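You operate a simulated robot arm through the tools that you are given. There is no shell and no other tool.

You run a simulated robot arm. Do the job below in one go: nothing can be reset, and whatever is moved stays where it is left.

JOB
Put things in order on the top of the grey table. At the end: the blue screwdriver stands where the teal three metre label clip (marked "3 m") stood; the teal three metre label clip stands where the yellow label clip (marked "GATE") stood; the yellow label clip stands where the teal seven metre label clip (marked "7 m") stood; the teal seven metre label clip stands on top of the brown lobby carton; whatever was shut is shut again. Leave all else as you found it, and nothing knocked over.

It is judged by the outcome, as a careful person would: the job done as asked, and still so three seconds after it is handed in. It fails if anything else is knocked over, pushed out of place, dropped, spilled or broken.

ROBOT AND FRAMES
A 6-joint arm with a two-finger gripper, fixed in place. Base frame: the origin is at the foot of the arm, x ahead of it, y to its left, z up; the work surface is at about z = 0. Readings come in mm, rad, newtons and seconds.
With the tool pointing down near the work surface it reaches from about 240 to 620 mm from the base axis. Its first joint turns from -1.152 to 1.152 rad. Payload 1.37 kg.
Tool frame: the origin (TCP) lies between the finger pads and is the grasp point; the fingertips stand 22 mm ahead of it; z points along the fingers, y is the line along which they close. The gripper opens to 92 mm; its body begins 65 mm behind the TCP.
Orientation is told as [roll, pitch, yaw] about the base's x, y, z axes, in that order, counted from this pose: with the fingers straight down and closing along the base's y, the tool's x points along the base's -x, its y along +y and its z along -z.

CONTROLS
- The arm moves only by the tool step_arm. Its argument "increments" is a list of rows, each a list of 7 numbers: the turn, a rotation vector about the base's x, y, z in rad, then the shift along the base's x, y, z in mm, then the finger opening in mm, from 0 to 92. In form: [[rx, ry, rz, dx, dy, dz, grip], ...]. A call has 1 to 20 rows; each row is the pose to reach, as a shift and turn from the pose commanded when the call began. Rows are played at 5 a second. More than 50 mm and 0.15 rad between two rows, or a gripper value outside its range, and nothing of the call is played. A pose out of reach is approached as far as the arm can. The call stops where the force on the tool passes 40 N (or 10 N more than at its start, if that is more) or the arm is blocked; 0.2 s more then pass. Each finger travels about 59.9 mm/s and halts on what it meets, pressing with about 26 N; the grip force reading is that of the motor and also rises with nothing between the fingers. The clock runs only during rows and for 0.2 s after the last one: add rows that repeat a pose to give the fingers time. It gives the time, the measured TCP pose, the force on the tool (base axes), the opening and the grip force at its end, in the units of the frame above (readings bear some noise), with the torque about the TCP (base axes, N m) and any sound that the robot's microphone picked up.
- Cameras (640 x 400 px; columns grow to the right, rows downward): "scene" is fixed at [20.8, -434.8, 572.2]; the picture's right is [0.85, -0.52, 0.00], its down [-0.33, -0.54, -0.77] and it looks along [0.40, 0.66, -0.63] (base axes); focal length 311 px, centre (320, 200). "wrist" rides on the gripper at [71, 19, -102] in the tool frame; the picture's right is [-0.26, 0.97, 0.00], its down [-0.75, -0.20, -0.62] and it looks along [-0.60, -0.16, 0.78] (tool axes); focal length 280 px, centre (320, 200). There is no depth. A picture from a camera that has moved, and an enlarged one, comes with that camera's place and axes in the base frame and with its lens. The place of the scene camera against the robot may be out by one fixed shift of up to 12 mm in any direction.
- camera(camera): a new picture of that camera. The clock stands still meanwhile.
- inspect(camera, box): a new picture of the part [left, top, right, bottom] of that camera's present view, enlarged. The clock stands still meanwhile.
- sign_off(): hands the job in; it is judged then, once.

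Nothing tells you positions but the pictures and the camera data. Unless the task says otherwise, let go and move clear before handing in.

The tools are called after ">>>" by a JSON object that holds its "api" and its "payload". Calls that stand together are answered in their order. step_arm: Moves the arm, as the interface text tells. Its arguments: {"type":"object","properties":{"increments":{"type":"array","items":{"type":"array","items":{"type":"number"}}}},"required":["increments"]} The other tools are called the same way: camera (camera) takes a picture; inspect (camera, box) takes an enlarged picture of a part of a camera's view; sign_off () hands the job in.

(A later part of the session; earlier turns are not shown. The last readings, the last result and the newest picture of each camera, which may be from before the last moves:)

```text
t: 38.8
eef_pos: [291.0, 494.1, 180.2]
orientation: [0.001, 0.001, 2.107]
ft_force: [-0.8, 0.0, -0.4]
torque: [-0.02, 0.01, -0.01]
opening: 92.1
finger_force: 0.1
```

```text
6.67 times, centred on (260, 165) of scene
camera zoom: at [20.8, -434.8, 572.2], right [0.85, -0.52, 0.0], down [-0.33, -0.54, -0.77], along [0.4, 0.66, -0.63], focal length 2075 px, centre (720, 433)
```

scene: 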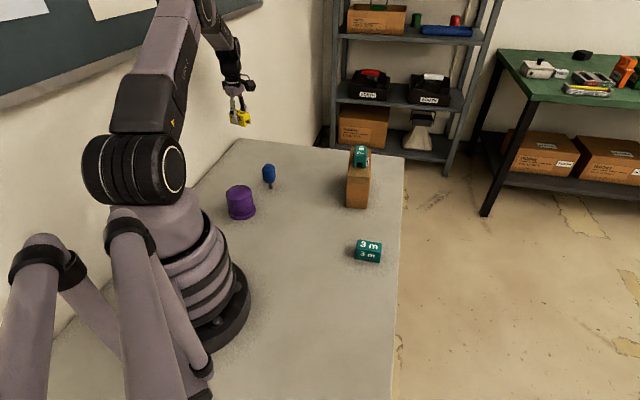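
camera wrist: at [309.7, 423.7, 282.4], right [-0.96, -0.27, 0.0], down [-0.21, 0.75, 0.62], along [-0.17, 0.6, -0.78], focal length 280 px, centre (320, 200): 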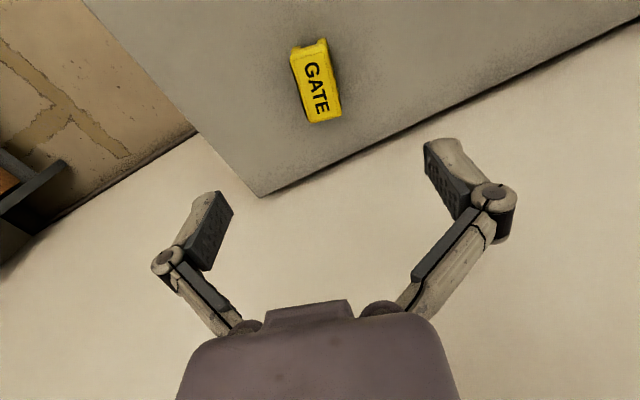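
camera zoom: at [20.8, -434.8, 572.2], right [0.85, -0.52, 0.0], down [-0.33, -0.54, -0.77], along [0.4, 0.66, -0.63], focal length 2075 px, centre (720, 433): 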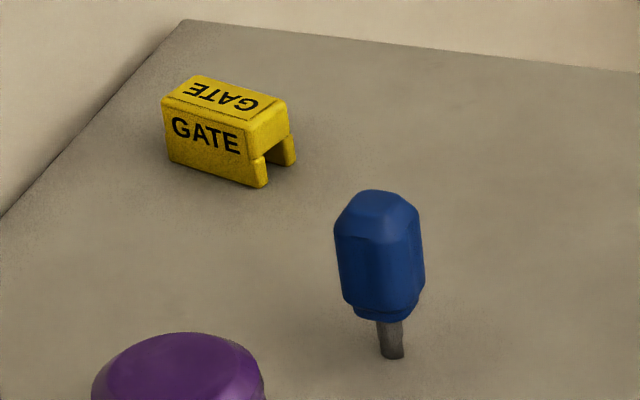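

GATE now occupies exactly the spot the 7 m clip had. Next I'll hover over the 3 m clip with the gripper turned to its axis, about -46°.

>>> {"api": "step_arm", "payload": {"increments": [[0, 0, -0.145, 4, -28, 15, 92], [0, 0, -0.29, 8, -56, 30, 92], [0, 0, -0.435, 13, -84, 45, 92], [0, 0, -0.58, 17, -112, 45, 92], [0, 0, -0.725, 21, -140, 45, 92], [0, 0, -0.87, 25, -169, 45, 92], [0, 0, -1.015, 30, -197, 45, 92], [0, 0, -1.16, 34, -225, 45, 92], [0, 0, -1.305, 38, -253, 45, 92], [0, 0, -1.45, 42, -281, 45, 92], [0, 0, -1.595, 47, -310, 45, 92], [0, 0, -1.74, 51, -338, 45, 92], [0, 0, -1.885, 55, -366, 45, 92], [0, 0, -2.03, 59, -394, 45, 92], [0, 0, -2.175, 64, -422, 45, 92], [0, 0, -2.32, 68, -450, 40, 92], [0, 0, -2.465, 72, -479, 30, 92], [0, 0, -2.61, 76, -507, 20, 92], [0, 0, -2.755, 80, -535, 10, 92], [0, 0, -2.9, 84, -564, 0, 92]]}}

>>> {"api": "step_arm", "payload": {"increments": [[0, 0, 0, 0, 0, 0, 92], [0, 0, 0, 0, 0, 0, 92]]}}

>>> {"api": "camera", "payload": {"camera": "wrist"}}

>>> {"api": "camera", "payload": {"camera": "scene"}}

```text
t: 43.0
eef_pos: [375.0, -67.8, 176.9]
orientation: [-0.001, -0.001, -0.796]
ft_force: [-0.2, -0.6, 0.5]
torque: [-0.02, 0.02, -0.01]
opening: 92.0
finger_force: 0.0
```

```text
t: 43.6
eef_pos: [374.2, -67.3, 176.9]
orientation: [0.002, 0.0, -0.795]
ft_force: [0.6, 0.6, 0.3]
torque: [0.01, -0.03, -0.02]
opening: 92.0
finger_force: 0.1
```

```text
taken
camera wrist: at [337.9, -4.0, 278.3], right [0.87, 0.49, 0.0], down [0.38, -0.68, 0.62], along [0.31, -0.55, -0.78], focal length 280 px, centre (320, 200)
```

wrist: 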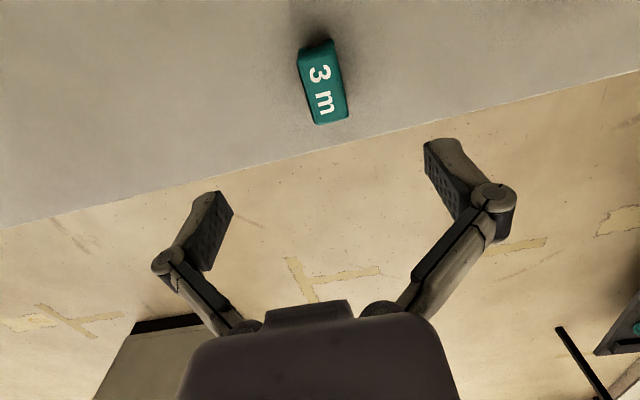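

```text
taken
```

scene: 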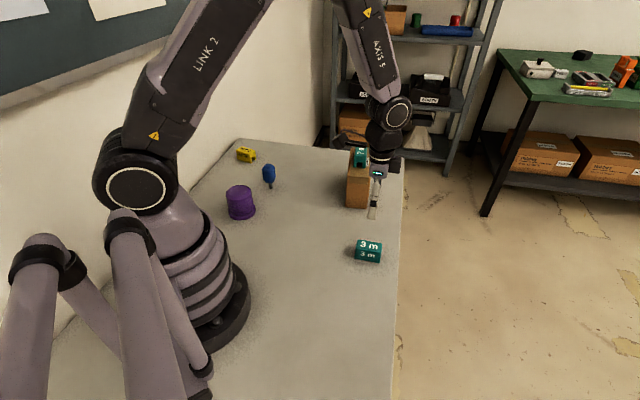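

>>> {"api": "inspect", "payload": {"camera": "wrist", "box": [265, 25, 385, 140]}}

```text
3.48 times, centred on (325, 82) of wrist
camera zoom: at [337.9, -4.0, 278.3], right [0.87, 0.49, 0.0], down [0.38, -0.68, 0.62], along [0.31, -0.55, -0.78], focal length 975 px, centre (303, 609)
```

zoom: 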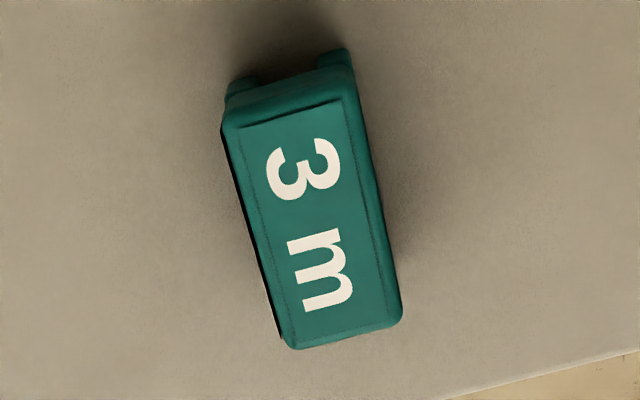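

The 3 m clip's centre is at (377.5,-67.2) with its axis at -46°. I'll correct the position and descend partway to check.

>>> {"api": "step_arm", "payload": {"increments": [[0, 0, -0.008, 3.3, 0.6, -30, 92], [0, 0, -0.008, 3.3, 0.6, -60, 92], [0, 0, -0.008, 3.3, 0.6, -90, 92], [0, 0, -0.008, 3.3, 0.6, -108, 92], [0, 0, -0.008, 3.3, 0.6, -108, 92], [0, 0, -0.008, 3.3, 0.6, -108, 92]]}}

>>> {"api": "camera", "payload": {"camera": "wrist"}}

>>> {"api": "camera", "payload": {"camera": "scene"}}

```text
t: 45.0
eef_pos: [379.9, -66.3, 69.0]
orientation: [0.0, 0.0, -0.802]
ft_force: [-0.8, 0.8, 0.0]
torque: [0.0, 0.02, 0.0]
opening: 91.9
finger_force: 0.1
```

```text
taken
camera wrist: at [342.8, -2.1, 170.1], right [0.88, 0.48, 0.0], down [0.38, -0.68, 0.63], along [0.3, -0.55, -0.78], focal length 280 px, centre (320, 200)
```

wrist: 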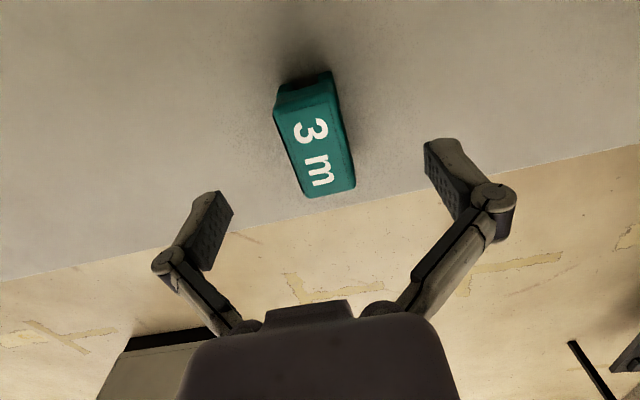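

```text
taken
```

scene: 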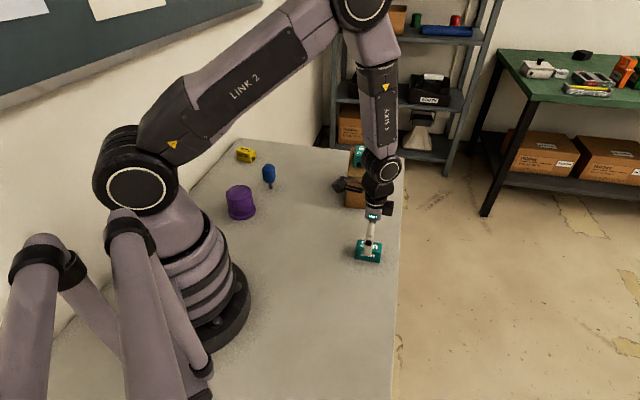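

The alignment matches the earlier grasps. I'll descend and close on the 3 m clip.

>>> {"api": "step_arm", "payload": {"increments": [[0, 0, 0, 0, 0, -15, 92], [0, 0, 0, 0, 0, -30, 92], [0, 0, 0, 0, 0, -40.5, 92], [0, 0, 0, 0, 0, -40.5, 92], [0, 0, 0, 0, 0, -40.5, 92]]}}

>>> {"api": "camera", "payload": {"camera": "wrist"}}

>>> {"api": "step_arm", "payload": {"increments": [[0, 0, 0, 0, 0, 0, 60], [0, 0, 0, 0, 0, 0, 40], [0, 0, 0, 0, 0, 0, 20], [0, 0, 0, 0, 0, 0, 20], [0, 0, 0, 0, 0, 0, 20], [0, 0, 0, 0, 0, 0, 20]]}}

>>> {"api": "camera", "payload": {"camera": "wrist"}}

```text
t: 46.2
eef_pos: [380.7, -66.5, 27.9]
orientation: [0.0, 0.001, -0.803]
ft_force: [0.2, -0.9, -0.5]
torque: [-0.01, 0.01, 0.03]
opening: 91.9
finger_force: 0.1
```

```text
taken
camera wrist: at [344.0, -2.2, 130.0], right [0.88, 0.48, 0.0], down [0.38, -0.68, 0.62], along [0.3, -0.55, -0.78], focal length 280 px, centre (320, 200)
```

wrist: 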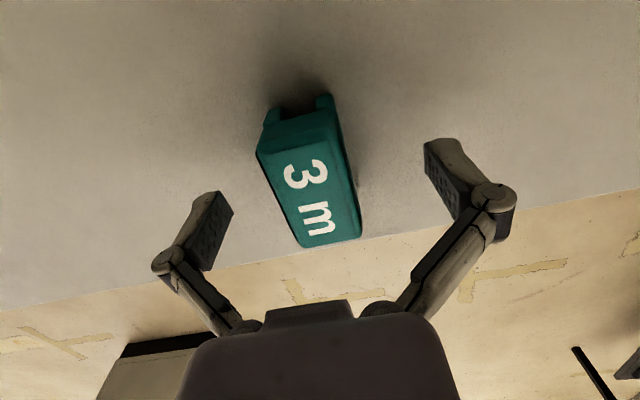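

```text
t: 47.6
eef_pos: [381.2, -66.3, 27.9]
orientation: [-0.001, -0.001, -0.801]
ft_force: [-0.6, -0.2, 2.8]
torque: [0.07, 0.03, 0.04]
opening: 31.1
finger_force: 25.5
```

```text
taken
camera wrist: at [344.0, -2.2, 130.2], right [0.88, 0.48, 0.0], down [0.38, -0.68, 0.63], along [0.3, -0.55, -0.78], focal length 280 px, centre (320, 200)
```

wrist: 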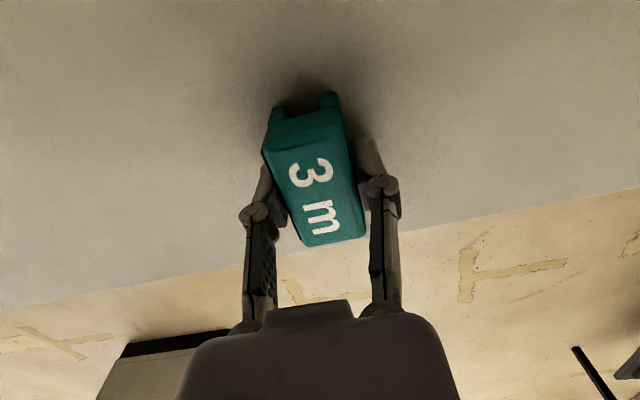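

The 3 m clip is gripped; it shifted about 2 mm as the fingers closed, so its original centre was (378,-67.4). I'll lift it and take it to the old GATE spot.

>>> {"api": "step_arm", "payload": {"increments": [[0, 0, 0, 0, 0, 10, 20], [0, 0, 0, 0, 0, 45, 20], [0, 0, 0, 0, 0, 85, 20], [0, 0, 0, 0, 0, 125, 20], [0, 0, 0, 0, 0, 145, 20], [0, 0, 0.143, -12, -5, 145, 20], [0, 0, 0.286, -24, -10, 145, 20], [0, 0, 0.428, -36, -14, 145, 20], [0, 0, 0.571, -48, -19, 145, 20], [0, 0, 0.714, -60, -24, 145, 20], [0, 0, 0.857, -72, -29, 145, 20], [0, 0, 0.999, -84, -33, 145, 20], [0, 0, 1.142, -96, -38, 145, 20], [0, 0, 1.285, -107, -43, 145, 20], [0, 0, 1.428, -119, -48, 145, 20], [0, 0, 1.57, -131, -53, 145, 20], [0, 0, 1.713, -142.3, -57.3, 145, 20], [0, 0, 1.713, -142.3, -57.3, 110, 20], [0, 0, 1.713, -142.3, -57.3, 70, 20], [0, 0, 1.713, -142.3, -57.3, 70, 20]]}}

>>> {"api": "step_arm", "payload": {"increments": [[0, 0, 0, 0, 0, 0, 20], [0, 0, 0, 0, 0, 0, 20]]}}

>>> {"api": "camera", "payload": {"camera": "wrist"}}

>>> {"api": "camera", "payload": {"camera": "scene"}}

```text
t: 51.8
eef_pos: [238.5, -123.6, 98.2]
orientation: [0.0, 0.0, 0.913]
ft_force: [0.5, 0.0, -0.3]
torque: [0.02, 0.03, -0.03]
opening: 31.1
finger_force: 26.0
```

```text
t: 52.4
eef_pos: [237.2, -124.8, 97.5]
orientation: [0.0, 0.001, 0.911]
ft_force: [-0.5, 0.2, -0.3]
torque: [0.0, 0.01, -0.01]
opening: 31.0
finger_force: 25.4
```

```text
taken
camera wrist: at [177.5, -169.9, 200.2], right [-0.6, 0.8, 0.0], down [0.62, 0.47, 0.63], along [0.5, 0.38, -0.78], focal length 280 px, centre (320, 200)
```

wrist: 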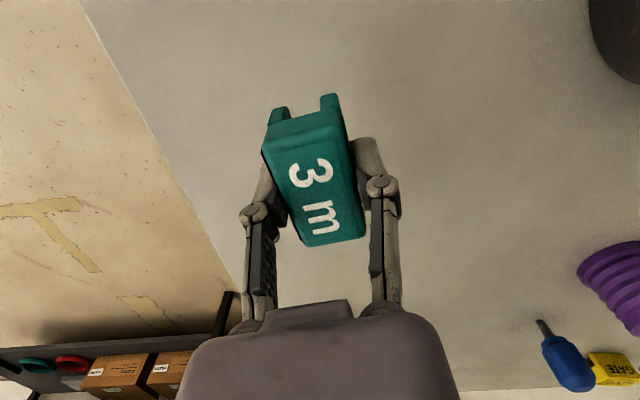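

```text
taken
```

scene: 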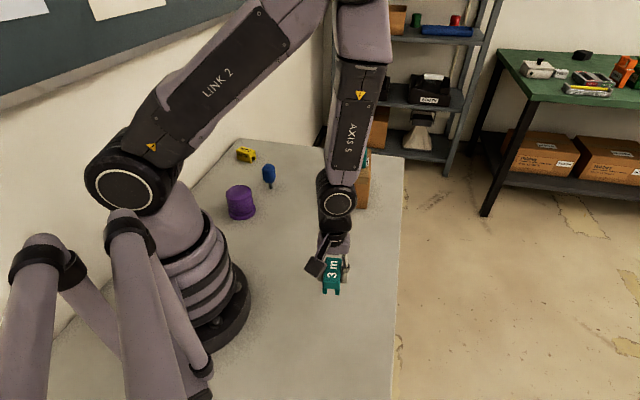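

The arm is over the old GATE spot within about a millimetre. I'll lower to just above the table, then in small steps until contact.

>>> {"api": "step_arm", "payload": {"increments": [[0, 0, 0, 0.3, 0.7, -30, 20], [0, 0, 0, 0.3, 0.7, -55, 20], [0, 0, 0, 0.3, 0.7, -65, 20], [0, 0, 0, 0.3, 0.7, -68, 20], [0, 0, 0, 0.3, 0.7, -69.2, 20], [0, 0, 0, 0.3, 0.7, -69.2, 20]]}}

>>> {"api": "step_arm", "payload": {"increments": [[0, 0, 0, 0, 0, -0.5, 20], [0, 0, 0, 0, 0, -1, 20], [0, 0, 0, 0, 0, -1, 20]]}}

```text
t: 53.8
eef_pos: [237.9, -124.3, 27.5]
orientation: [0.001, 0.001, 0.912]
ft_force: [-0.4, 0.4, -0.7]
torque: [0.01, -0.03, 0.01]
opening: 30.8
finger_force: 26.0
```

```text
t: 54.6
eef_pos: [237.9, -123.0, 26.8]
orientation: [0.001, -0.001, 0.911]
ft_force: [-0.8, -0.2, 0.3]
torque: [0.01, 0.01, -0.01]
opening: 31.1
finger_force: 26.1
```

>>> {"api": "step_arm", "payload": {"increments": [[0, 0, 0, 0, 0, -0.5, 20], [0, 0, 0, 0, 0, -0.5, 20]]}}

```text
t: 55.2
eef_pos: [237.6, -123.0, 27.9]
orientation: [-0.001, -0.002, 0.911]
ft_force: [-1.8, -0.1, 16.3]
torque: [-0.07, 0.11, 0.01]
opening: 31.0
finger_force: 26.3
```

I have contact at 16 N, so the clip is on the table. I'll release and rise.

>>> {"api": "step_arm", "payload": {"increments": [[0, 0, 0, 0, 0, 0.4, 20], [0, 0, 0, 0, 0, 0.4, 34], [0, 0, 0, 0, 0, 0.4, 42], [0, 0, 0, 0, 0, 0.4, 60], [0, 0, 0, 0, 0, 0.4, 70], [0, 0, 0, 0, 0, 0.4, 70], [0, 0, 0, 0, 0, 25, 70], [0, 0, 0, 0, 0, 65, 70], [0, 0, 0, 0, 0, 110, 80], [0, 0, 0, 0, 0, 150, 92], [0, 0, 0, 0, 0, 150, 92]]}}

>>> {"api": "camera", "payload": {"camera": "wrist"}}

>>> {"api": "camera", "payload": {"camera": "scene"}}

>>> {"api": "inspect", "payload": {"camera": "scene", "box": [300, 225, 400, 325]}}

```text
t: 57.6
eef_pos: [237.6, -121.3, 176.8]
orientation: [-0.001, 0.0, 0.912]
ft_force: [-0.1, 0.8, -0.2]
torque: [0.04, -0.02, 0.01]
opening: 92.0
finger_force: 0.1
```

```text
taken
camera wrist: at [177.7, -166.5, 279.7], right [-0.6, 0.8, 0.0], down [0.62, 0.47, 0.62], along [0.5, 0.38, -0.78], focal length 280 px, centre (320, 200)
```

wrist: 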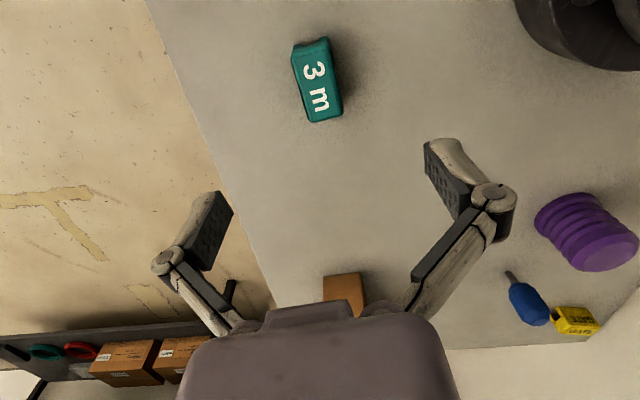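

```text
taken
```

scene: 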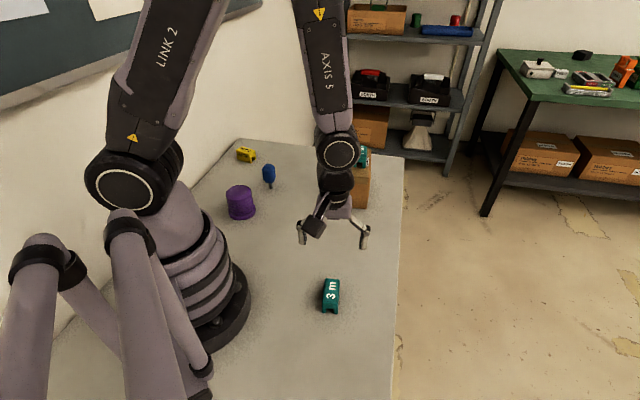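

```text
4.00 times, centred on (350, 275) of scene
camera zoom: at [20.8, -434.8, 572.2], right [0.85, -0.52, 0.0], down [-0.33, -0.54, -0.77], along [0.4, 0.66, -0.63], focal length 1245 px, centre (200, -100)
```

zoom: 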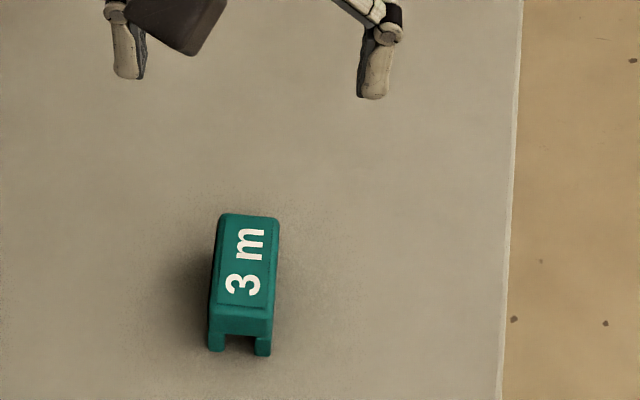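

The 3 m clip now sits where GATE was. Next is the screwdriver: I'll hover above it to see how it stands and its handle facets.

>>> {"api": "step_arm", "payload": {"increments": [[0, 0, 0, 10, 0, 30, 92], [0, 0, 0, 20, 40, 50, 92], [0, 0, 0, 35, 80, 60, 92], [0, 0, 0, 50, 120, 60, 92], [0, 0, 0, 62, 160, 60, 92], [0, 0, 0, 66, 200, 60, 92], [0, 0, 0, 66, 240, 60, 92], [0, 0, 0, 64, 280, 60, 92], [0, 0, 0, 60, 320, 60, 92], [0, 0, 0, 57, 360, 60, 92], [0, 0, 0, 54, 400, 55, 92], [0, 0, 0, 54, 418.5, 40, 92], [0, 0, 0, 54, 418.5, 40, 92], [0, 0, 0, 54, 418.5, 40, 92]]}}

>>> {"api": "camera", "payload": {"camera": "wrist"}}

>>> {"api": "inspect", "payload": {"camera": "wrist", "box": [260, 20, 380, 140]}}

```text
t: 60.6
eef_pos: [289.9, 295.1, 218.0]
orientation: [0.0, 0.001, 0.909]
ft_force: [-1.0, -0.5, -0.3]
torque: [0.0, -0.01, 0.04]
opening: 91.8
finger_force: 0.1
```

```text
taken
camera wrist: at [230.0, 251.5, 320.3], right [-0.6, 0.8, 0.0], down [0.62, 0.47, 0.63], along [0.5, 0.38, -0.78], focal length 280 px, centre (320, 200)
```

wrist: 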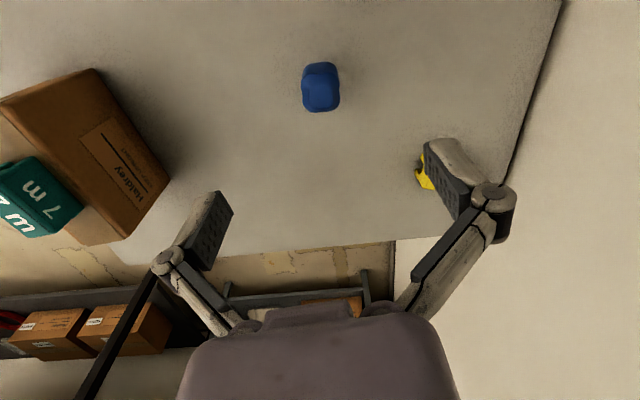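

```text
3.33 times, centred on (320, 80) of wrist
camera zoom: at [230.0, 251.5, 320.3], right [-0.6, 0.8, 0.0], down [0.62, 0.47, 0.63], along [0.5, 0.38, -0.78], focal length 935 px, centre (320, 600)
```

zoom: 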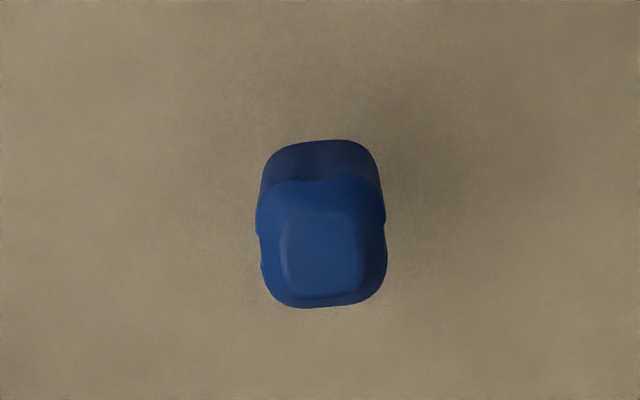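

The screwdriver handle is square with rounded corners, about 34 mm across with edges near 45°/135°, and its top is at about z=78. I'll turn to match the flats and descend to just above it for a closer check.

>>> {"api": "step_arm", "payload": {"increments": [[0, 0, -0.055, 0, 0.5, -25, 92], [0, 0, -0.11, 0, 0.5, -50, 92], [0, 0, -0.11, 0, 0.5, -75, 92], [0, 0, -0.11, 0, 0.5, -88, 92], [0, 0, -0.11, 0, 0.5, -88, 92], [0, 0, -0.11, 0, 0.5, -88, 92], [0, 0, -0.11, 0, 0.5, -88, 92]]}}

>>> {"api": "camera", "payload": {"camera": "wrist"}}

>>> {"api": "inspect", "payload": {"camera": "wrist", "box": [250, 60, 390, 200]}}

>>> {"api": "inspect", "payload": {"camera": "scene", "box": [230, 130, 310, 200]}}

```text
t: 62.2
eef_pos: [292.5, 295.7, 129.5]
orientation: [-0.001, 0.0, 0.802]
ft_force: [0.7, -0.1, 1.0]
torque: [0.01, -0.01, 0.01]
opening: 92.0
finger_force: 0.1
```

```text
taken
camera wrist: at [228.1, 257.6, 231.3], right [-0.51, 0.86, 0.0], down [0.67, 0.4, 0.63], along [0.54, 0.32, -0.78], focal length 280 px, centre (320, 200)
```

wrist: 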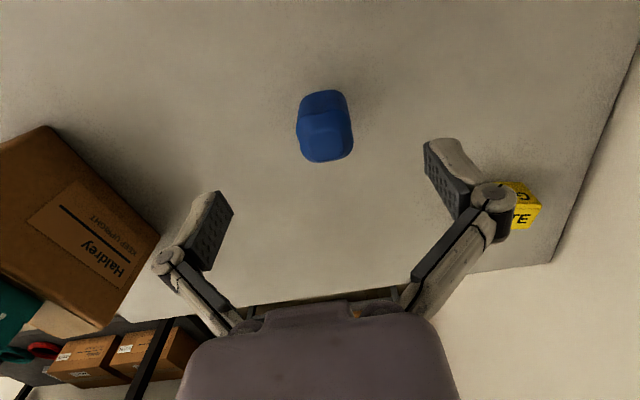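

```text
2.86 times, centred on (320, 130) of wrist
camera zoom: at [228.1, 257.6, 231.3], right [-0.51, 0.86, 0.0], down [0.67, 0.4, 0.63], along [0.54, 0.32, -0.78], focal length 801 px, centre (320, 400)
```

zoom: 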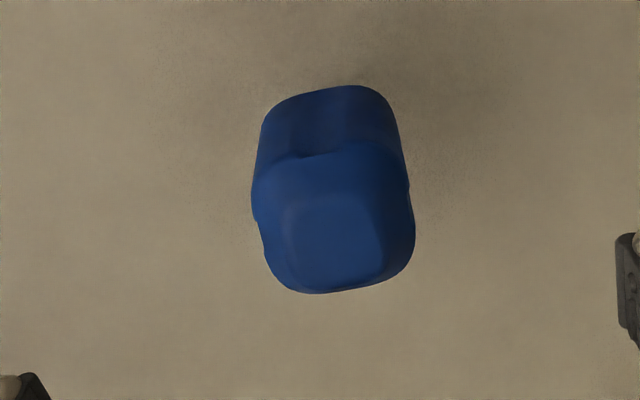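

```text
5.71 times, centred on (270, 165) of scene
camera zoom: at [20.8, -434.8, 572.2], right [0.85, -0.52, 0.0], down [-0.33, -0.54, -0.77], along [0.4, 0.66, -0.63], focal length 1779 px, centre (606, 400)
```

zoom: 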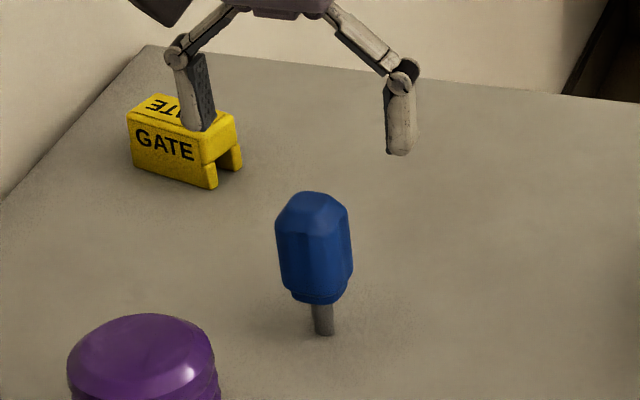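

The handle axis is about 3 mm further in +y than the TCP, near (292.2,298.5). I'll shift over it, descend partway with the fingers wide open, and check the centring.

>>> {"api": "step_arm", "payload": {"increments": [[0, 0, 0, 0.4, 3, 0, 92], [0, 0, 0, 0.4, 3, -20, 92], [0, 0, 0, 0.4, 3, -35, 92], [0, 0, 0, 0.4, 3, -35, 92], [0, 0, 0, 0.4, 3, -35, 92]]}}

>>> {"api": "camera", "payload": {"camera": "wrist"}}

>>> {"api": "inspect", "payload": {"camera": "wrist", "box": [230, 90, 410, 250]}}

```text
t: 63.4
eef_pos: [293.8, 298.2, 94.8]
orientation: [0.0, 0.0, 0.802]
ft_force: [0.6, 0.8, 0.1]
torque: [0.01, -0.03, -0.02]
opening: 91.9
finger_force: 0.1
```

```text
taken
camera wrist: at [229.7, 260.4, 196.0], right [-0.51, 0.86, 0.0], down [0.67, 0.4, 0.63], along [0.54, 0.32, -0.78], focal length 280 px, centre (320, 200)
```

wrist: 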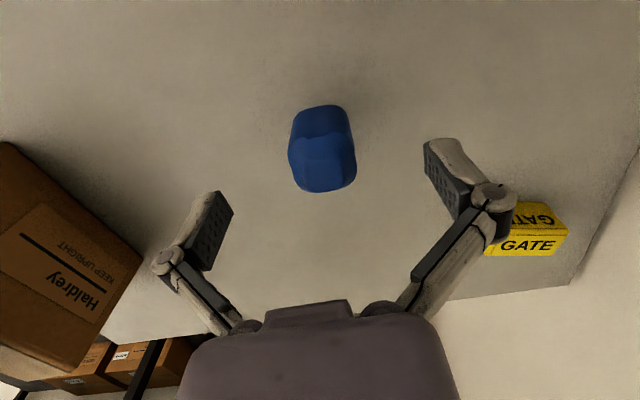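

```text
2.50 times, centred on (320, 170) of wrist
camera zoom: at [229.7, 260.4, 196.0], right [-0.51, 0.86, 0.0], down [0.67, 0.4, 0.63], along [0.54, 0.32, -0.78], focal length 701 px, centre (320, 275)
```

zoom: 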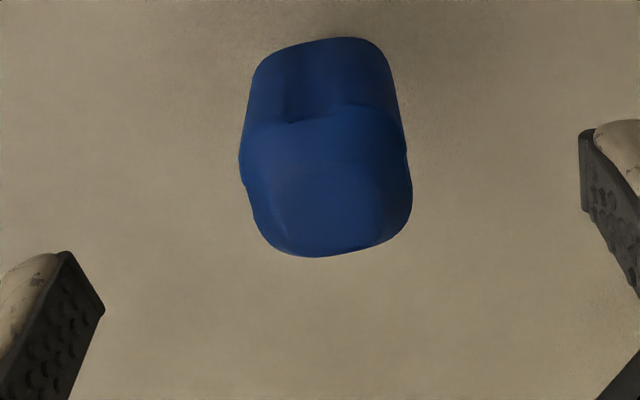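

The handle is centred within about 1 mm. I'll make a small correction and descend to mid-handle, with the fingertips staying well above the table.

>>> {"api": "step_arm", "payload": {"increments": [[0, 0, 0, 0, 1, 0, 92], [0, 0, 0, 0, 1, -15, 92], [0, 0, 0, 0, 1, -30, 92], [0, 0, 0, 0, 1, -40, 92], [0, 0, 0, 0, 1, -40, 92], [0, 0, 0, 0, 1, -40, 92]]}}

>>> {"api": "camera", "payload": {"camera": "wrist"}}

>>> {"api": "inspect", "payload": {"camera": "wrist", "box": [160, 90, 480, 300]}}

>>> {"api": "inspect", "payload": {"camera": "scene", "box": [230, 120, 310, 200]}}

```text
t: 64.8
eef_pos: [292.9, 301.0, 54.2]
orientation: [0.001, -0.001, 0.802]
ft_force: [1.0, 1.0, -0.7]
torque: [0.01, 0.01, -0.01]
opening: 92.0
finger_force: 0.0
```

```text
taken
camera wrist: at [228.1, 262.5, 156.2], right [-0.51, 0.86, 0.0], down [0.67, 0.4, 0.63], along [0.54, 0.32, -0.78], focal length 280 px, centre (320, 200)
```

wrist: 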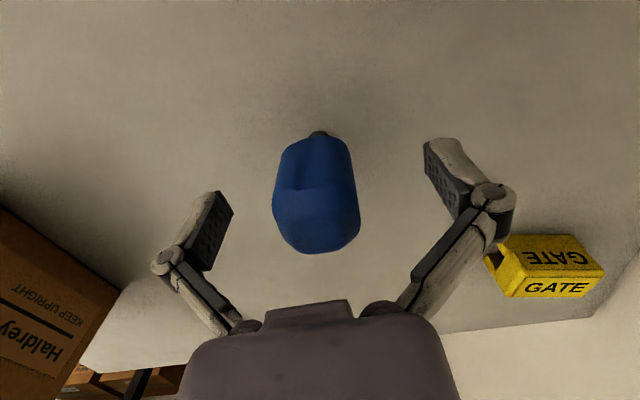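

```text
1.90 times, centred on (320, 195) of wrist
camera zoom: at [228.1, 262.5, 156.2], right [-0.51, 0.86, 0.0], down [0.67, 0.4, 0.63], along [0.54, 0.32, -0.78], focal length 534 px, centre (320, 210)
```

zoom: 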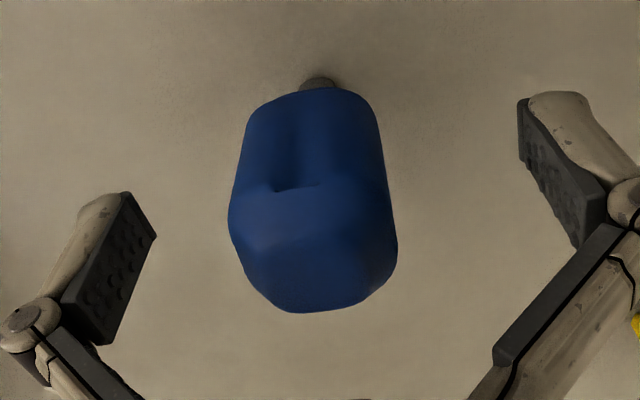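

```text
5.00 times, centred on (270, 160) of scene
camera zoom: at [20.8, -434.8, 572.2], right [0.85, -0.52, 0.0], down [-0.33, -0.54, -0.77], along [0.4, 0.66, -0.63], focal length 1556 px, centre (570, 400)
```

zoom: 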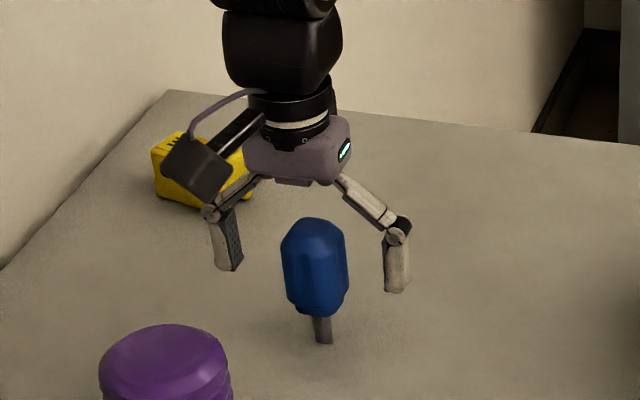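

The shaft is now visible on the gripper axis, and the handle sits about 1.5 mm to the left. I'll nudge over and check once more before closing.

>>> {"api": "step_arm", "payload": {"increments": [[0, 0, 0, 0.5, -1.0, 0, 92], [0, 0, 0, 0.5, -1.0, 0, 92], [0, 0, 0, 0.5, -1.0, 0, 92]]}}

>>> {"api": "inspect", "payload": {"camera": "wrist", "box": [160, 90, 480, 300]}}

```text
t: 65.6
eef_pos: [293.4, 299.3, 54.7]
orientation: [0.0, 0.0, 0.801]
ft_force: [-0.1, 0.4, -0.2]
torque: [0.06, -0.01, -0.01]
opening: 92.1
finger_force: 0.2
```

```text
1.90 times, centred on (320, 195) of wrist
camera zoom: at [228.8, 261.0, 156.7], right [-0.51, 0.86, 0.0], down [0.67, 0.4, 0.63], along [0.54, 0.32, -0.78], focal length 534 px, centre (320, 210)
```

zoom: 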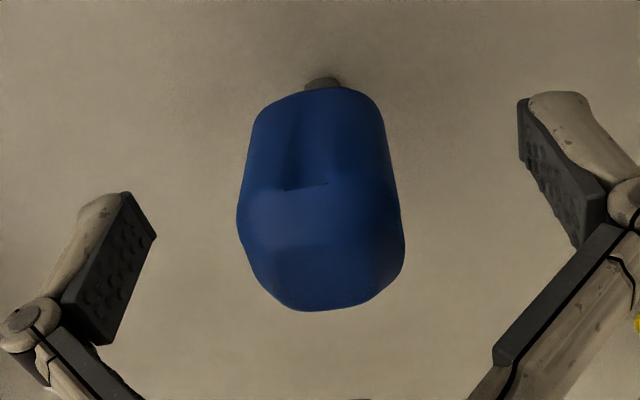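

The handle is centred. I'll close gently in small increments so the screwdriver stays upright.

>>> {"api": "step_arm", "payload": {"increments": [[0, 0, 0, 0, 0, 0, 70], [0, 0, 0, 0, 0, 0, 52], [0, 0, 0, 0, 0, 0, 44], [0, 0, 0, 0, 0, 0, 42], [0, 0, 0, 0, 0, 0, 40.5], [0, 0, 0, 0, 0, 0, 39], [0, 0, 0, 0, 0, 0, 38], [0, 0, 0, 0, 0, 0, 37], [0, 0, 0, 0, 0, 0, 36], [0, 0, 0, 0, 0, 0, 35], [0, 0, 0, 0, 0, 0, 34], [0, 0, 0, 0, 0, 0, 33], [0, 0, 0, 0, 0, 0, 32], [0, 0, 0, 0, 0, 0, 31], [0, 0, 0, 0, 0, 0, 30], [0, 0, 0, 0, 0, 0, 28], [0, 0, 0, 0, 0, 0, 26], [0, 0, 0, 0, 0, 0, 22], [0, 0, 0, 0, 0, 0, 22]]}}

>>> {"api": "camera", "payload": {"camera": "wrist"}}

>>> {"api": "inspect", "payload": {"camera": "scene", "box": [230, 120, 310, 200]}}

```text
t: 69.6
eef_pos: [293.1, 298.2, 55.0]
orientation: [-0.002, 0.0, 0.801]
ft_force: [-0.2, -0.6, 4.2]
torque: [-0.01, 0.04, 0.03]
opening: 33.4
finger_force: 26.2
```

```text
taken
camera wrist: at [228.8, 261.0, 156.7], right [-0.51, 0.86, 0.0], down [0.67, 0.4, 0.63], along [0.54, 0.32, -0.78], focal length 280 px, centre (320, 200)
```

wrist: 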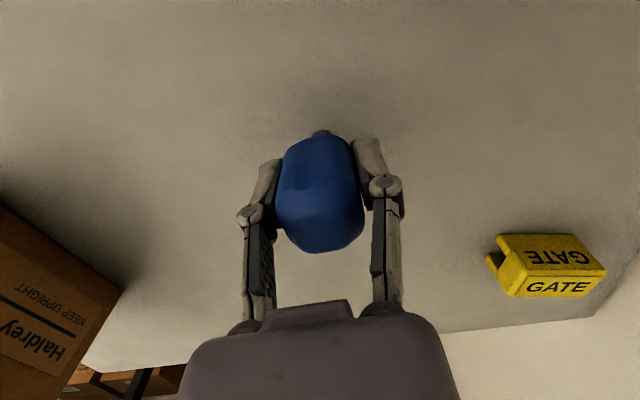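

```text
5.00 times, centred on (270, 160) of scene
camera zoom: at [20.8, -434.8, 572.2], right [0.85, -0.52, 0.0], down [-0.33, -0.54, -0.77], along [0.4, 0.66, -0.63], focal length 1556 px, centre (570, 400)
```

zoom: 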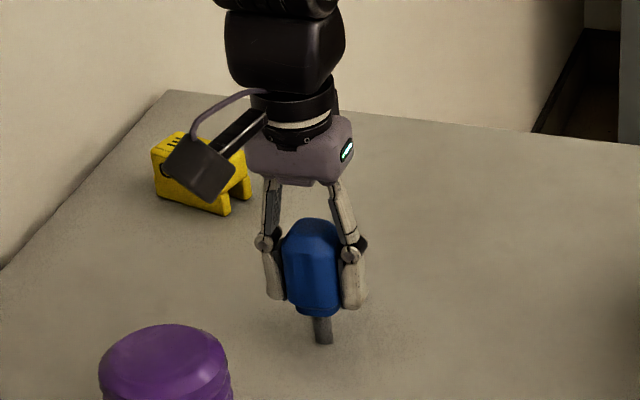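

The handle is gripped at 33.4 mm and still upright. I'll lift slowly and check nothing resists.

>>> {"api": "step_arm", "payload": {"increments": [[0, 0, 0, 0, 0, 3, 22], [0, 0, 0, 0, 0, 8, 22], [0, 0, 0, 0, 0, 20, 22], [0, 0, 0, 0, 0, 20, 22]]}}

>>> {"api": "inspect", "payload": {"camera": "scene", "box": [230, 120, 310, 200]}}

>>> {"api": "camera", "payload": {"camera": "wrist"}}

```text
t: 70.6
eef_pos: [292.7, 299.7, 73.6]
orientation: [-0.001, 0.001, 0.801]
ft_force: [-0.6, 0.4, -0.9]
torque: [0.02, 0.01, -0.02]
opening: 33.1
finger_force: 26.2
```

```text
5.00 times, centred on (270, 160) of scene
camera zoom: at [20.8, -434.8, 572.2], right [0.85, -0.52, 0.0], down [-0.33, -0.54, -0.77], along [0.4, 0.66, -0.63], focal length 1556 px, centre (570, 400)
```

zoom: 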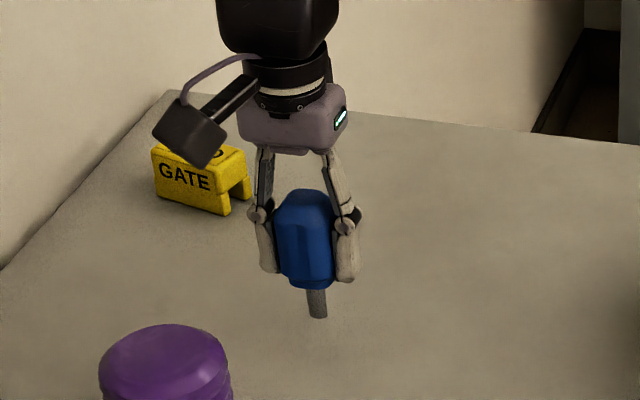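

```text
taken
camera wrist: at [227.5, 261.9, 176.5], right [-0.51, 0.86, 0.0], down [0.67, 0.4, 0.62], along [0.54, 0.32, -0.78], focal length 280 px, centre (320, 200)
```

wrist: 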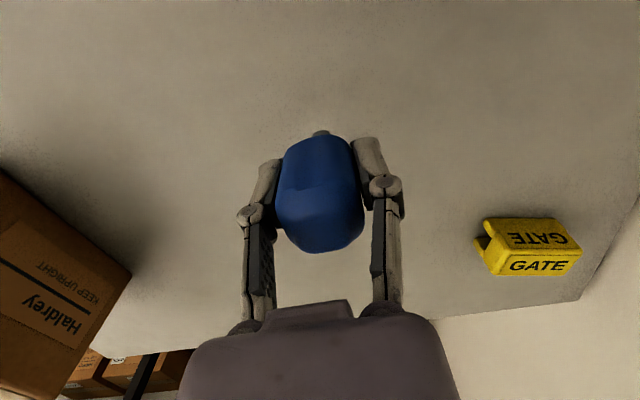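

The screwdriver lifts freely and hangs straight. I'll raise it and carry it to the old 3 m spot at (378,-67.4), keeping the tool vertical.

>>> {"api": "step_arm", "payload": {"increments": [[0, 0, 0, 0, 0, 25, 22], [0, 0, 0, 0, 0, 60, 22], [0, 0, 0, 0, 0, 100, 22], [0, 0, 0, 5, -20, 110, 22], [0, 0, 0, 13, -55, 110, 22], [0, 0, 0, 21, -93, 110, 22], [0, 0, 0, 30, -131, 110, 22], [0, 0, 0, 39, -169, 110, 22], [0, 0, 0, 48, -207, 110, 22], [0, 0, 0, 57, -245, 110, 22], [0, 0, 0, 66, -283, 110, 22], [0, 0, 0, 75, -321, 110, 22], [0, 0, 0, 81, -350, 110, 22], [0, 0, 0, 84.6, -366.6, 110, 22], [0, 0, 0, 84.6, -366.6, 110, 22], [0, 0, 0, 84.6, -366.6, 80, 22], [0, 0, 0, 84.6, -366.6, 45, 22], [0, 0, 0, 84.6, -366.6, 15, 22], [0, 0, 0, 84.6, -366.6, 15, 22], [0, 0, 0, 84.6, -366.6, 15, 22]]}}

>>> {"api": "camera", "payload": {"camera": "wrist"}}

>>> {"api": "camera", "payload": {"camera": "scene"}}

>>> {"api": "inspect", "payload": {"camera": "scene", "box": [320, 190, 420, 290]}}

```text
t: 74.8
eef_pos: [378.4, -68.4, 91.6]
orientation: [0.0, 0.0, 0.8]
ft_force: [0.5, 0.6, -0.8]
torque: [-0.02, 0.0, 0.02]
opening: 33.3
finger_force: 26.1
```

```text
taken
camera wrist: at [314.5, -106.2, 193.7], right [-0.51, 0.86, 0.0], down [0.67, 0.4, 0.62], along [0.54, 0.32, -0.78], focal length 280 px, centre (320, 200)
```

wrist: 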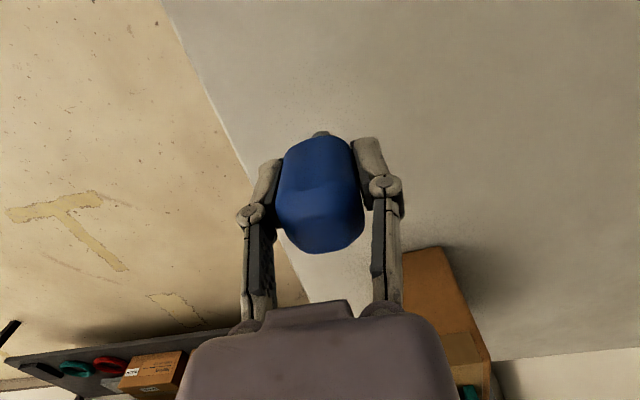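

```text
taken
```

scene: 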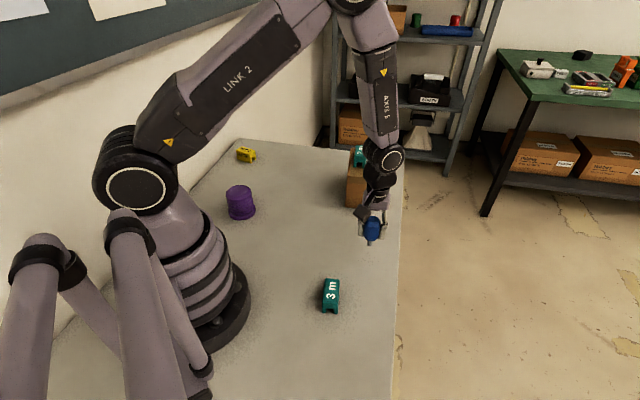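

```text
4.00 times, centred on (370, 240) of scene
camera zoom: at [20.8, -434.8, 572.2], right [0.85, -0.52, 0.0], down [-0.33, -0.54, -0.77], along [0.4, 0.66, -0.63], focal length 1245 px, centre (120, 40)
```

zoom: 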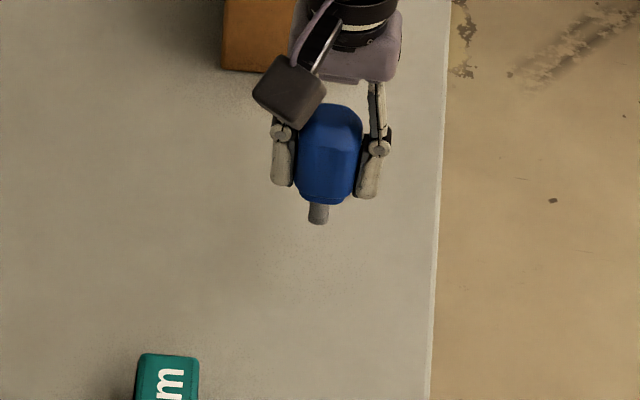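

The gripper is on target and the screwdriver still hangs straight. I'll lower close to the table, then take very small steps.

>>> {"api": "step_arm", "payload": {"increments": [[0, 0, 0, 0, 0.5, -12, 22], [0, 0, 0, 0, 0.5, -22, 22], [0, 0, 0, 0, 0.5, -29, 22], [0, 0, 0, 0, 0.5, -32, 22], [0, 0, 0, 0, 0.5, -33, 22], [0, 0, 0, 0, 0.5, -33, 22]]}}

>>> {"api": "step_arm", "payload": {"increments": [[0, 0, 0, 0, 0, -0.5, 22], [0, 0, 0, 0, 0, -1, 22], [0, 0, 0, 0, 0, -1, 22]]}}

```text
t: 76.2
eef_pos: [377.4, -67.2, 58.2]
orientation: [0.0, 0.0, 0.801]
ft_force: [0.4, 0.7, -0.7]
torque: [0.03, -0.03, 0.01]
opening: 32.9
finger_force: 26.4
```

```text
t: 77.0
eef_pos: [377.4, -67.3, 55.2]
orientation: [0.0, 0.0, 0.803]
ft_force: [0.2, 0.1, -0.5]
torque: [-0.03, 0.03, -0.02]
opening: 33.3
finger_force: 26.3
```

>>> {"api": "step_arm", "payload": {"increments": [[0, 0, 0, 0, 0, -0.5, 22], [0, 0, 0, 0, 0, -0.5, 22]]}}

```text
t: 77.6
eef_pos: [377.0, -66.8, 56.3]
orientation: [0.001, 0.001, 0.802]
ft_force: [-0.2, 0.1, -0.6]
torque: [0.03, 0.0, 0.0]
opening: 33.0
finger_force: 26.4
```

>>> {"api": "step_arm", "payload": {"increments": [[0, 0, 0, 0, 0, -0.5, 22], [0, 0, 0, 0, 0, -0.5, 22]]}}

```text
t: 78.2
eef_pos: [377.7, -66.3, 54.9]
orientation: [0.0, 0.001, 0.8]
ft_force: [-0.5, -0.4, 0.1]
torque: [-0.02, 0.03, -0.02]
opening: 33.3
finger_force: 25.9
```

>>> {"api": "step_arm", "payload": {"increments": [[0, 0, 0, 0, 0, -0.4, 22], [0, 0, 0, 0, 0, -0.4, 22]]}}

```text
t: 78.8
eef_pos: [377.9, -67.7, 55.1]
orientation: [-0.001, -0.001, 0.801]
ft_force: [-2.5, -0.8, 8.1]
torque: [-0.07, 0.12, -0.01]
opening: 33.2
finger_force: 26.2
```

The tip is on the table with about 8 N. I'll check uprightness before releasing.

>>> {"api": "inspect", "payload": {"camera": "scene", "box": [330, 205, 410, 285]}}

>>> {"api": "inspect", "payload": {"camera": "wrist", "box": [220, 100, 420, 280]}}

```text
5.00 times, centred on (370, 245) of scene
camera zoom: at [20.7, -434.8, 572.2], right [0.85, -0.52, 0.0], down [-0.33, -0.54, -0.77], along [0.4, 0.66, -0.63], focal length 1556 px, centre (70, -25)
```

zoom: 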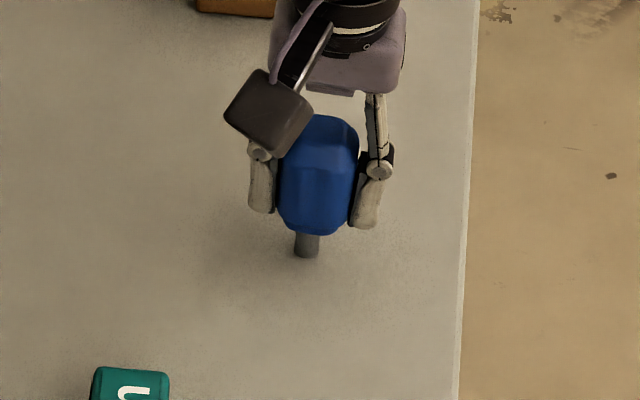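

```text
2.22 times, centred on (320, 190) of wrist
camera zoom: at [313.3, -105.0, 156.7], right [-0.51, 0.86, 0.0], down [0.67, 0.4, 0.62], along [0.54, 0.32, -0.78], focal length 623 px, centre (320, 222)
```

zoom: 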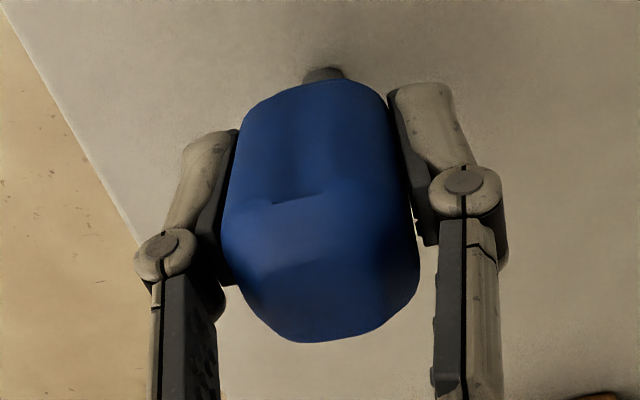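

The screwdriver looks upright with its flat shaft end on the table. I'll ease off the preload slightly and open slowly.

>>> {"api": "step_arm", "payload": {"increments": [[0, 0, 0, 0, 0, 0.15, 22], [0, 0, 0, 0, 0, 0.15, 30], [0, 0, 0, 0, 0, 0.15, 33], [0, 0, 0, 0, 0, 0.15, 34.5], [0, 0, 0, 0, 0, 0.15, 36], [0, 0, 0, 0, 0, 0.15, 38], [0, 0, 0, 0, 0, 0.15, 41], [0, 0, 0, 0, 0, 0.15, 45], [0, 0, 0, 0, 0, 0.15, 52], [0, 0, 0, 0, 0, 0.15, 65], [0, 0, 0, 0, 0, 0.15, 80], [0, 0, 0, 0, 0, 0.15, 92], [0, 0, 0, 0, 0, 0.15, 92]]}}

>>> {"api": "inspect", "payload": {"camera": "scene", "box": [330, 205, 410, 285]}}

>>> {"api": "inspect", "payload": {"camera": "wrist", "box": [160, 90, 480, 300]}}

```text
t: 81.6
eef_pos: [377.3, -66.5, 53.8]
orientation: [0.0, -0.002, 0.801]
ft_force: [-0.5, -0.3, -0.2]
torque: [0.02, 0.01, -0.02]
opening: 91.8
finger_force: 0.0
```

```text
5.00 times, centred on (370, 245) of scene
camera zoom: at [20.8, -434.8, 572.2], right [0.85, -0.52, 0.0], down [-0.33, -0.54, -0.77], along [0.4, 0.66, -0.63], focal length 1556 px, centre (70, -25)
```

zoom: 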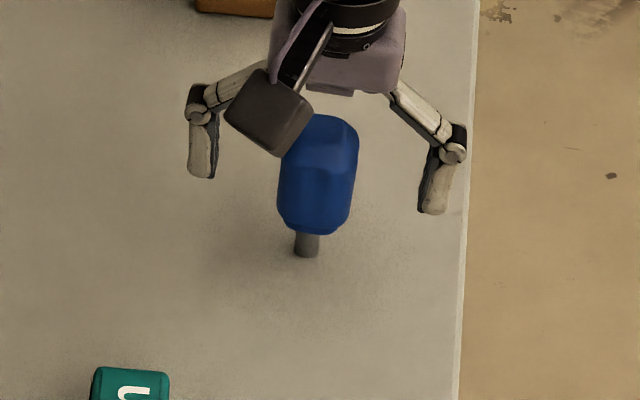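

```text
1.90 times, centred on (320, 195) of wrist
camera zoom: at [313.5, -104.8, 156.5], right [-0.51, 0.86, 0.0], down [0.67, 0.4, 0.62], along [0.54, 0.32, -0.78], focal length 534 px, centre (320, 210)
```

zoom: 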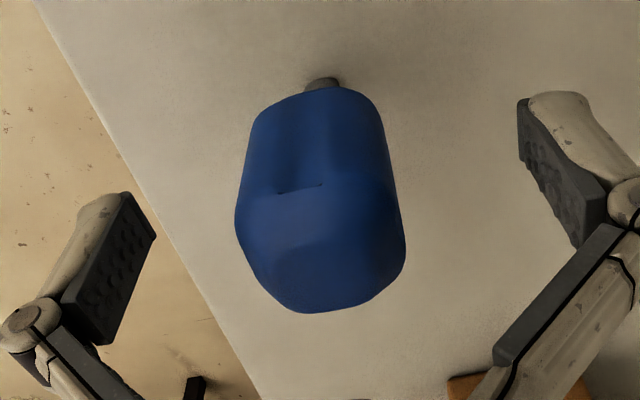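

The screwdriver stands free between the open fingers. I'll rise straight up, clear it, and survey everything.

>>> {"api": "step_arm", "payload": {"increments": [[0, 0, 0, 0, 0, 10, 92], [0, 0, 0, 0, 0, 25, 92], [0, 0, 0, 0, 0, 45, 92], [0, 0, 0, 0, 0, 75, 92], [0, 0, 0, 0, 0, 110, 92], [0, 0, 0, 0, 0, 150, 92], [0, 0, 0, 0, 0, 190, 92], [0, 0, -0.1, -10, 30, 215, 92], [0, 0, -0.2, -20, 60, 240, 92], [0, 0, -0.3, -25, 95, 250, 92], [0, 0, -0.3, -25, 95, 250, 92]]}}

>>> {"api": "camera", "payload": {"camera": "scene"}}

>>> {"api": "inspect", "payload": {"camera": "scene", "box": [300, 225, 400, 325]}}

>>> {"api": "inspect", "payload": {"camera": "scene", "box": [210, 130, 310, 230]}}

>>> {"api": "inspect", "payload": {"camera": "scene", "box": [320, 130, 420, 220]}}

```text
t: 84.0
eef_pos: [352.1, 28.1, 305.6]
orientation: [0.0, 0.0, 0.5]
ft_force: [-0.1, -0.2, -0.1]
torque: [0.01, 0.0, 0.03]
opening: 92.1
finger_force: 0.1
```

```text
taken
```

scene: 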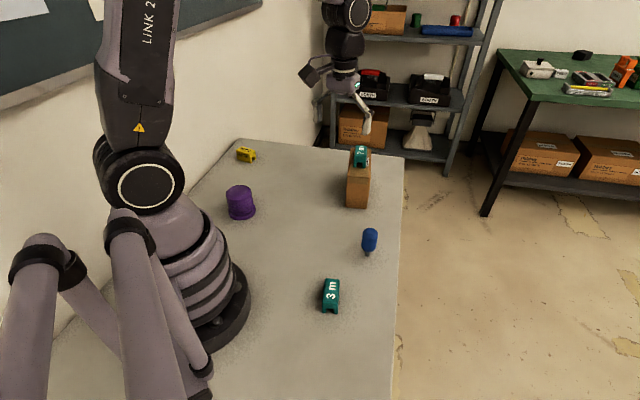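

```text
4.00 times, centred on (350, 275) of scene
camera zoom: at [20.8, -434.7, 572.2], right [0.85, -0.52, 0.0], down [-0.33, -0.54, -0.77], along [0.4, 0.66, -0.63], focal length 1245 px, centre (200, -100)
```

zoom: 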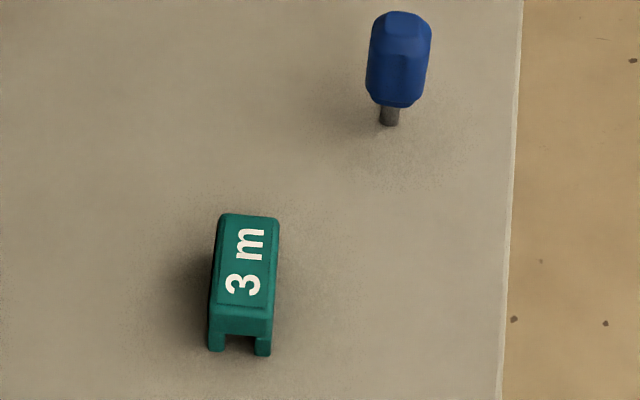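

```text
4.00 times, centred on (260, 180) of scene
camera zoom: at [20.8, -434.7, 572.2], right [0.85, -0.52, 0.0], down [-0.33, -0.54, -0.77], along [0.4, 0.66, -0.63], focal length 1245 px, centre (560, 280)
```

zoom: 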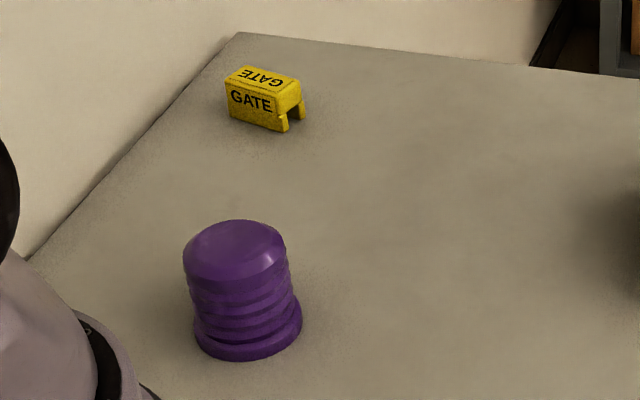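

```text
4.44 times, centred on (370, 175) of scene
camera zoom: at [20.8, -434.7, 572.2], right [0.85, -0.52, 0.0], down [-0.33, -0.54, -0.77], along [0.4, 0.66, -0.63], focal length 1384 px, centre (98, 311)
```

zoom: 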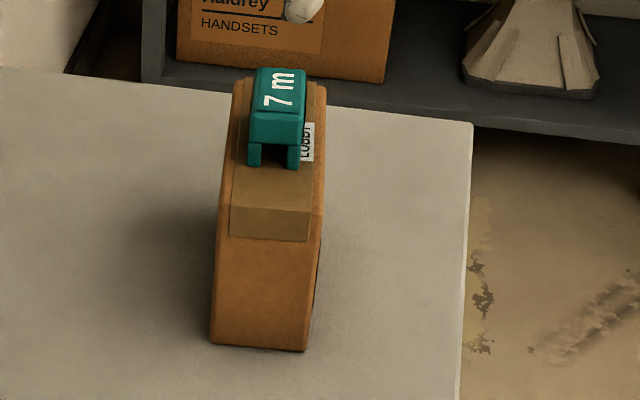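

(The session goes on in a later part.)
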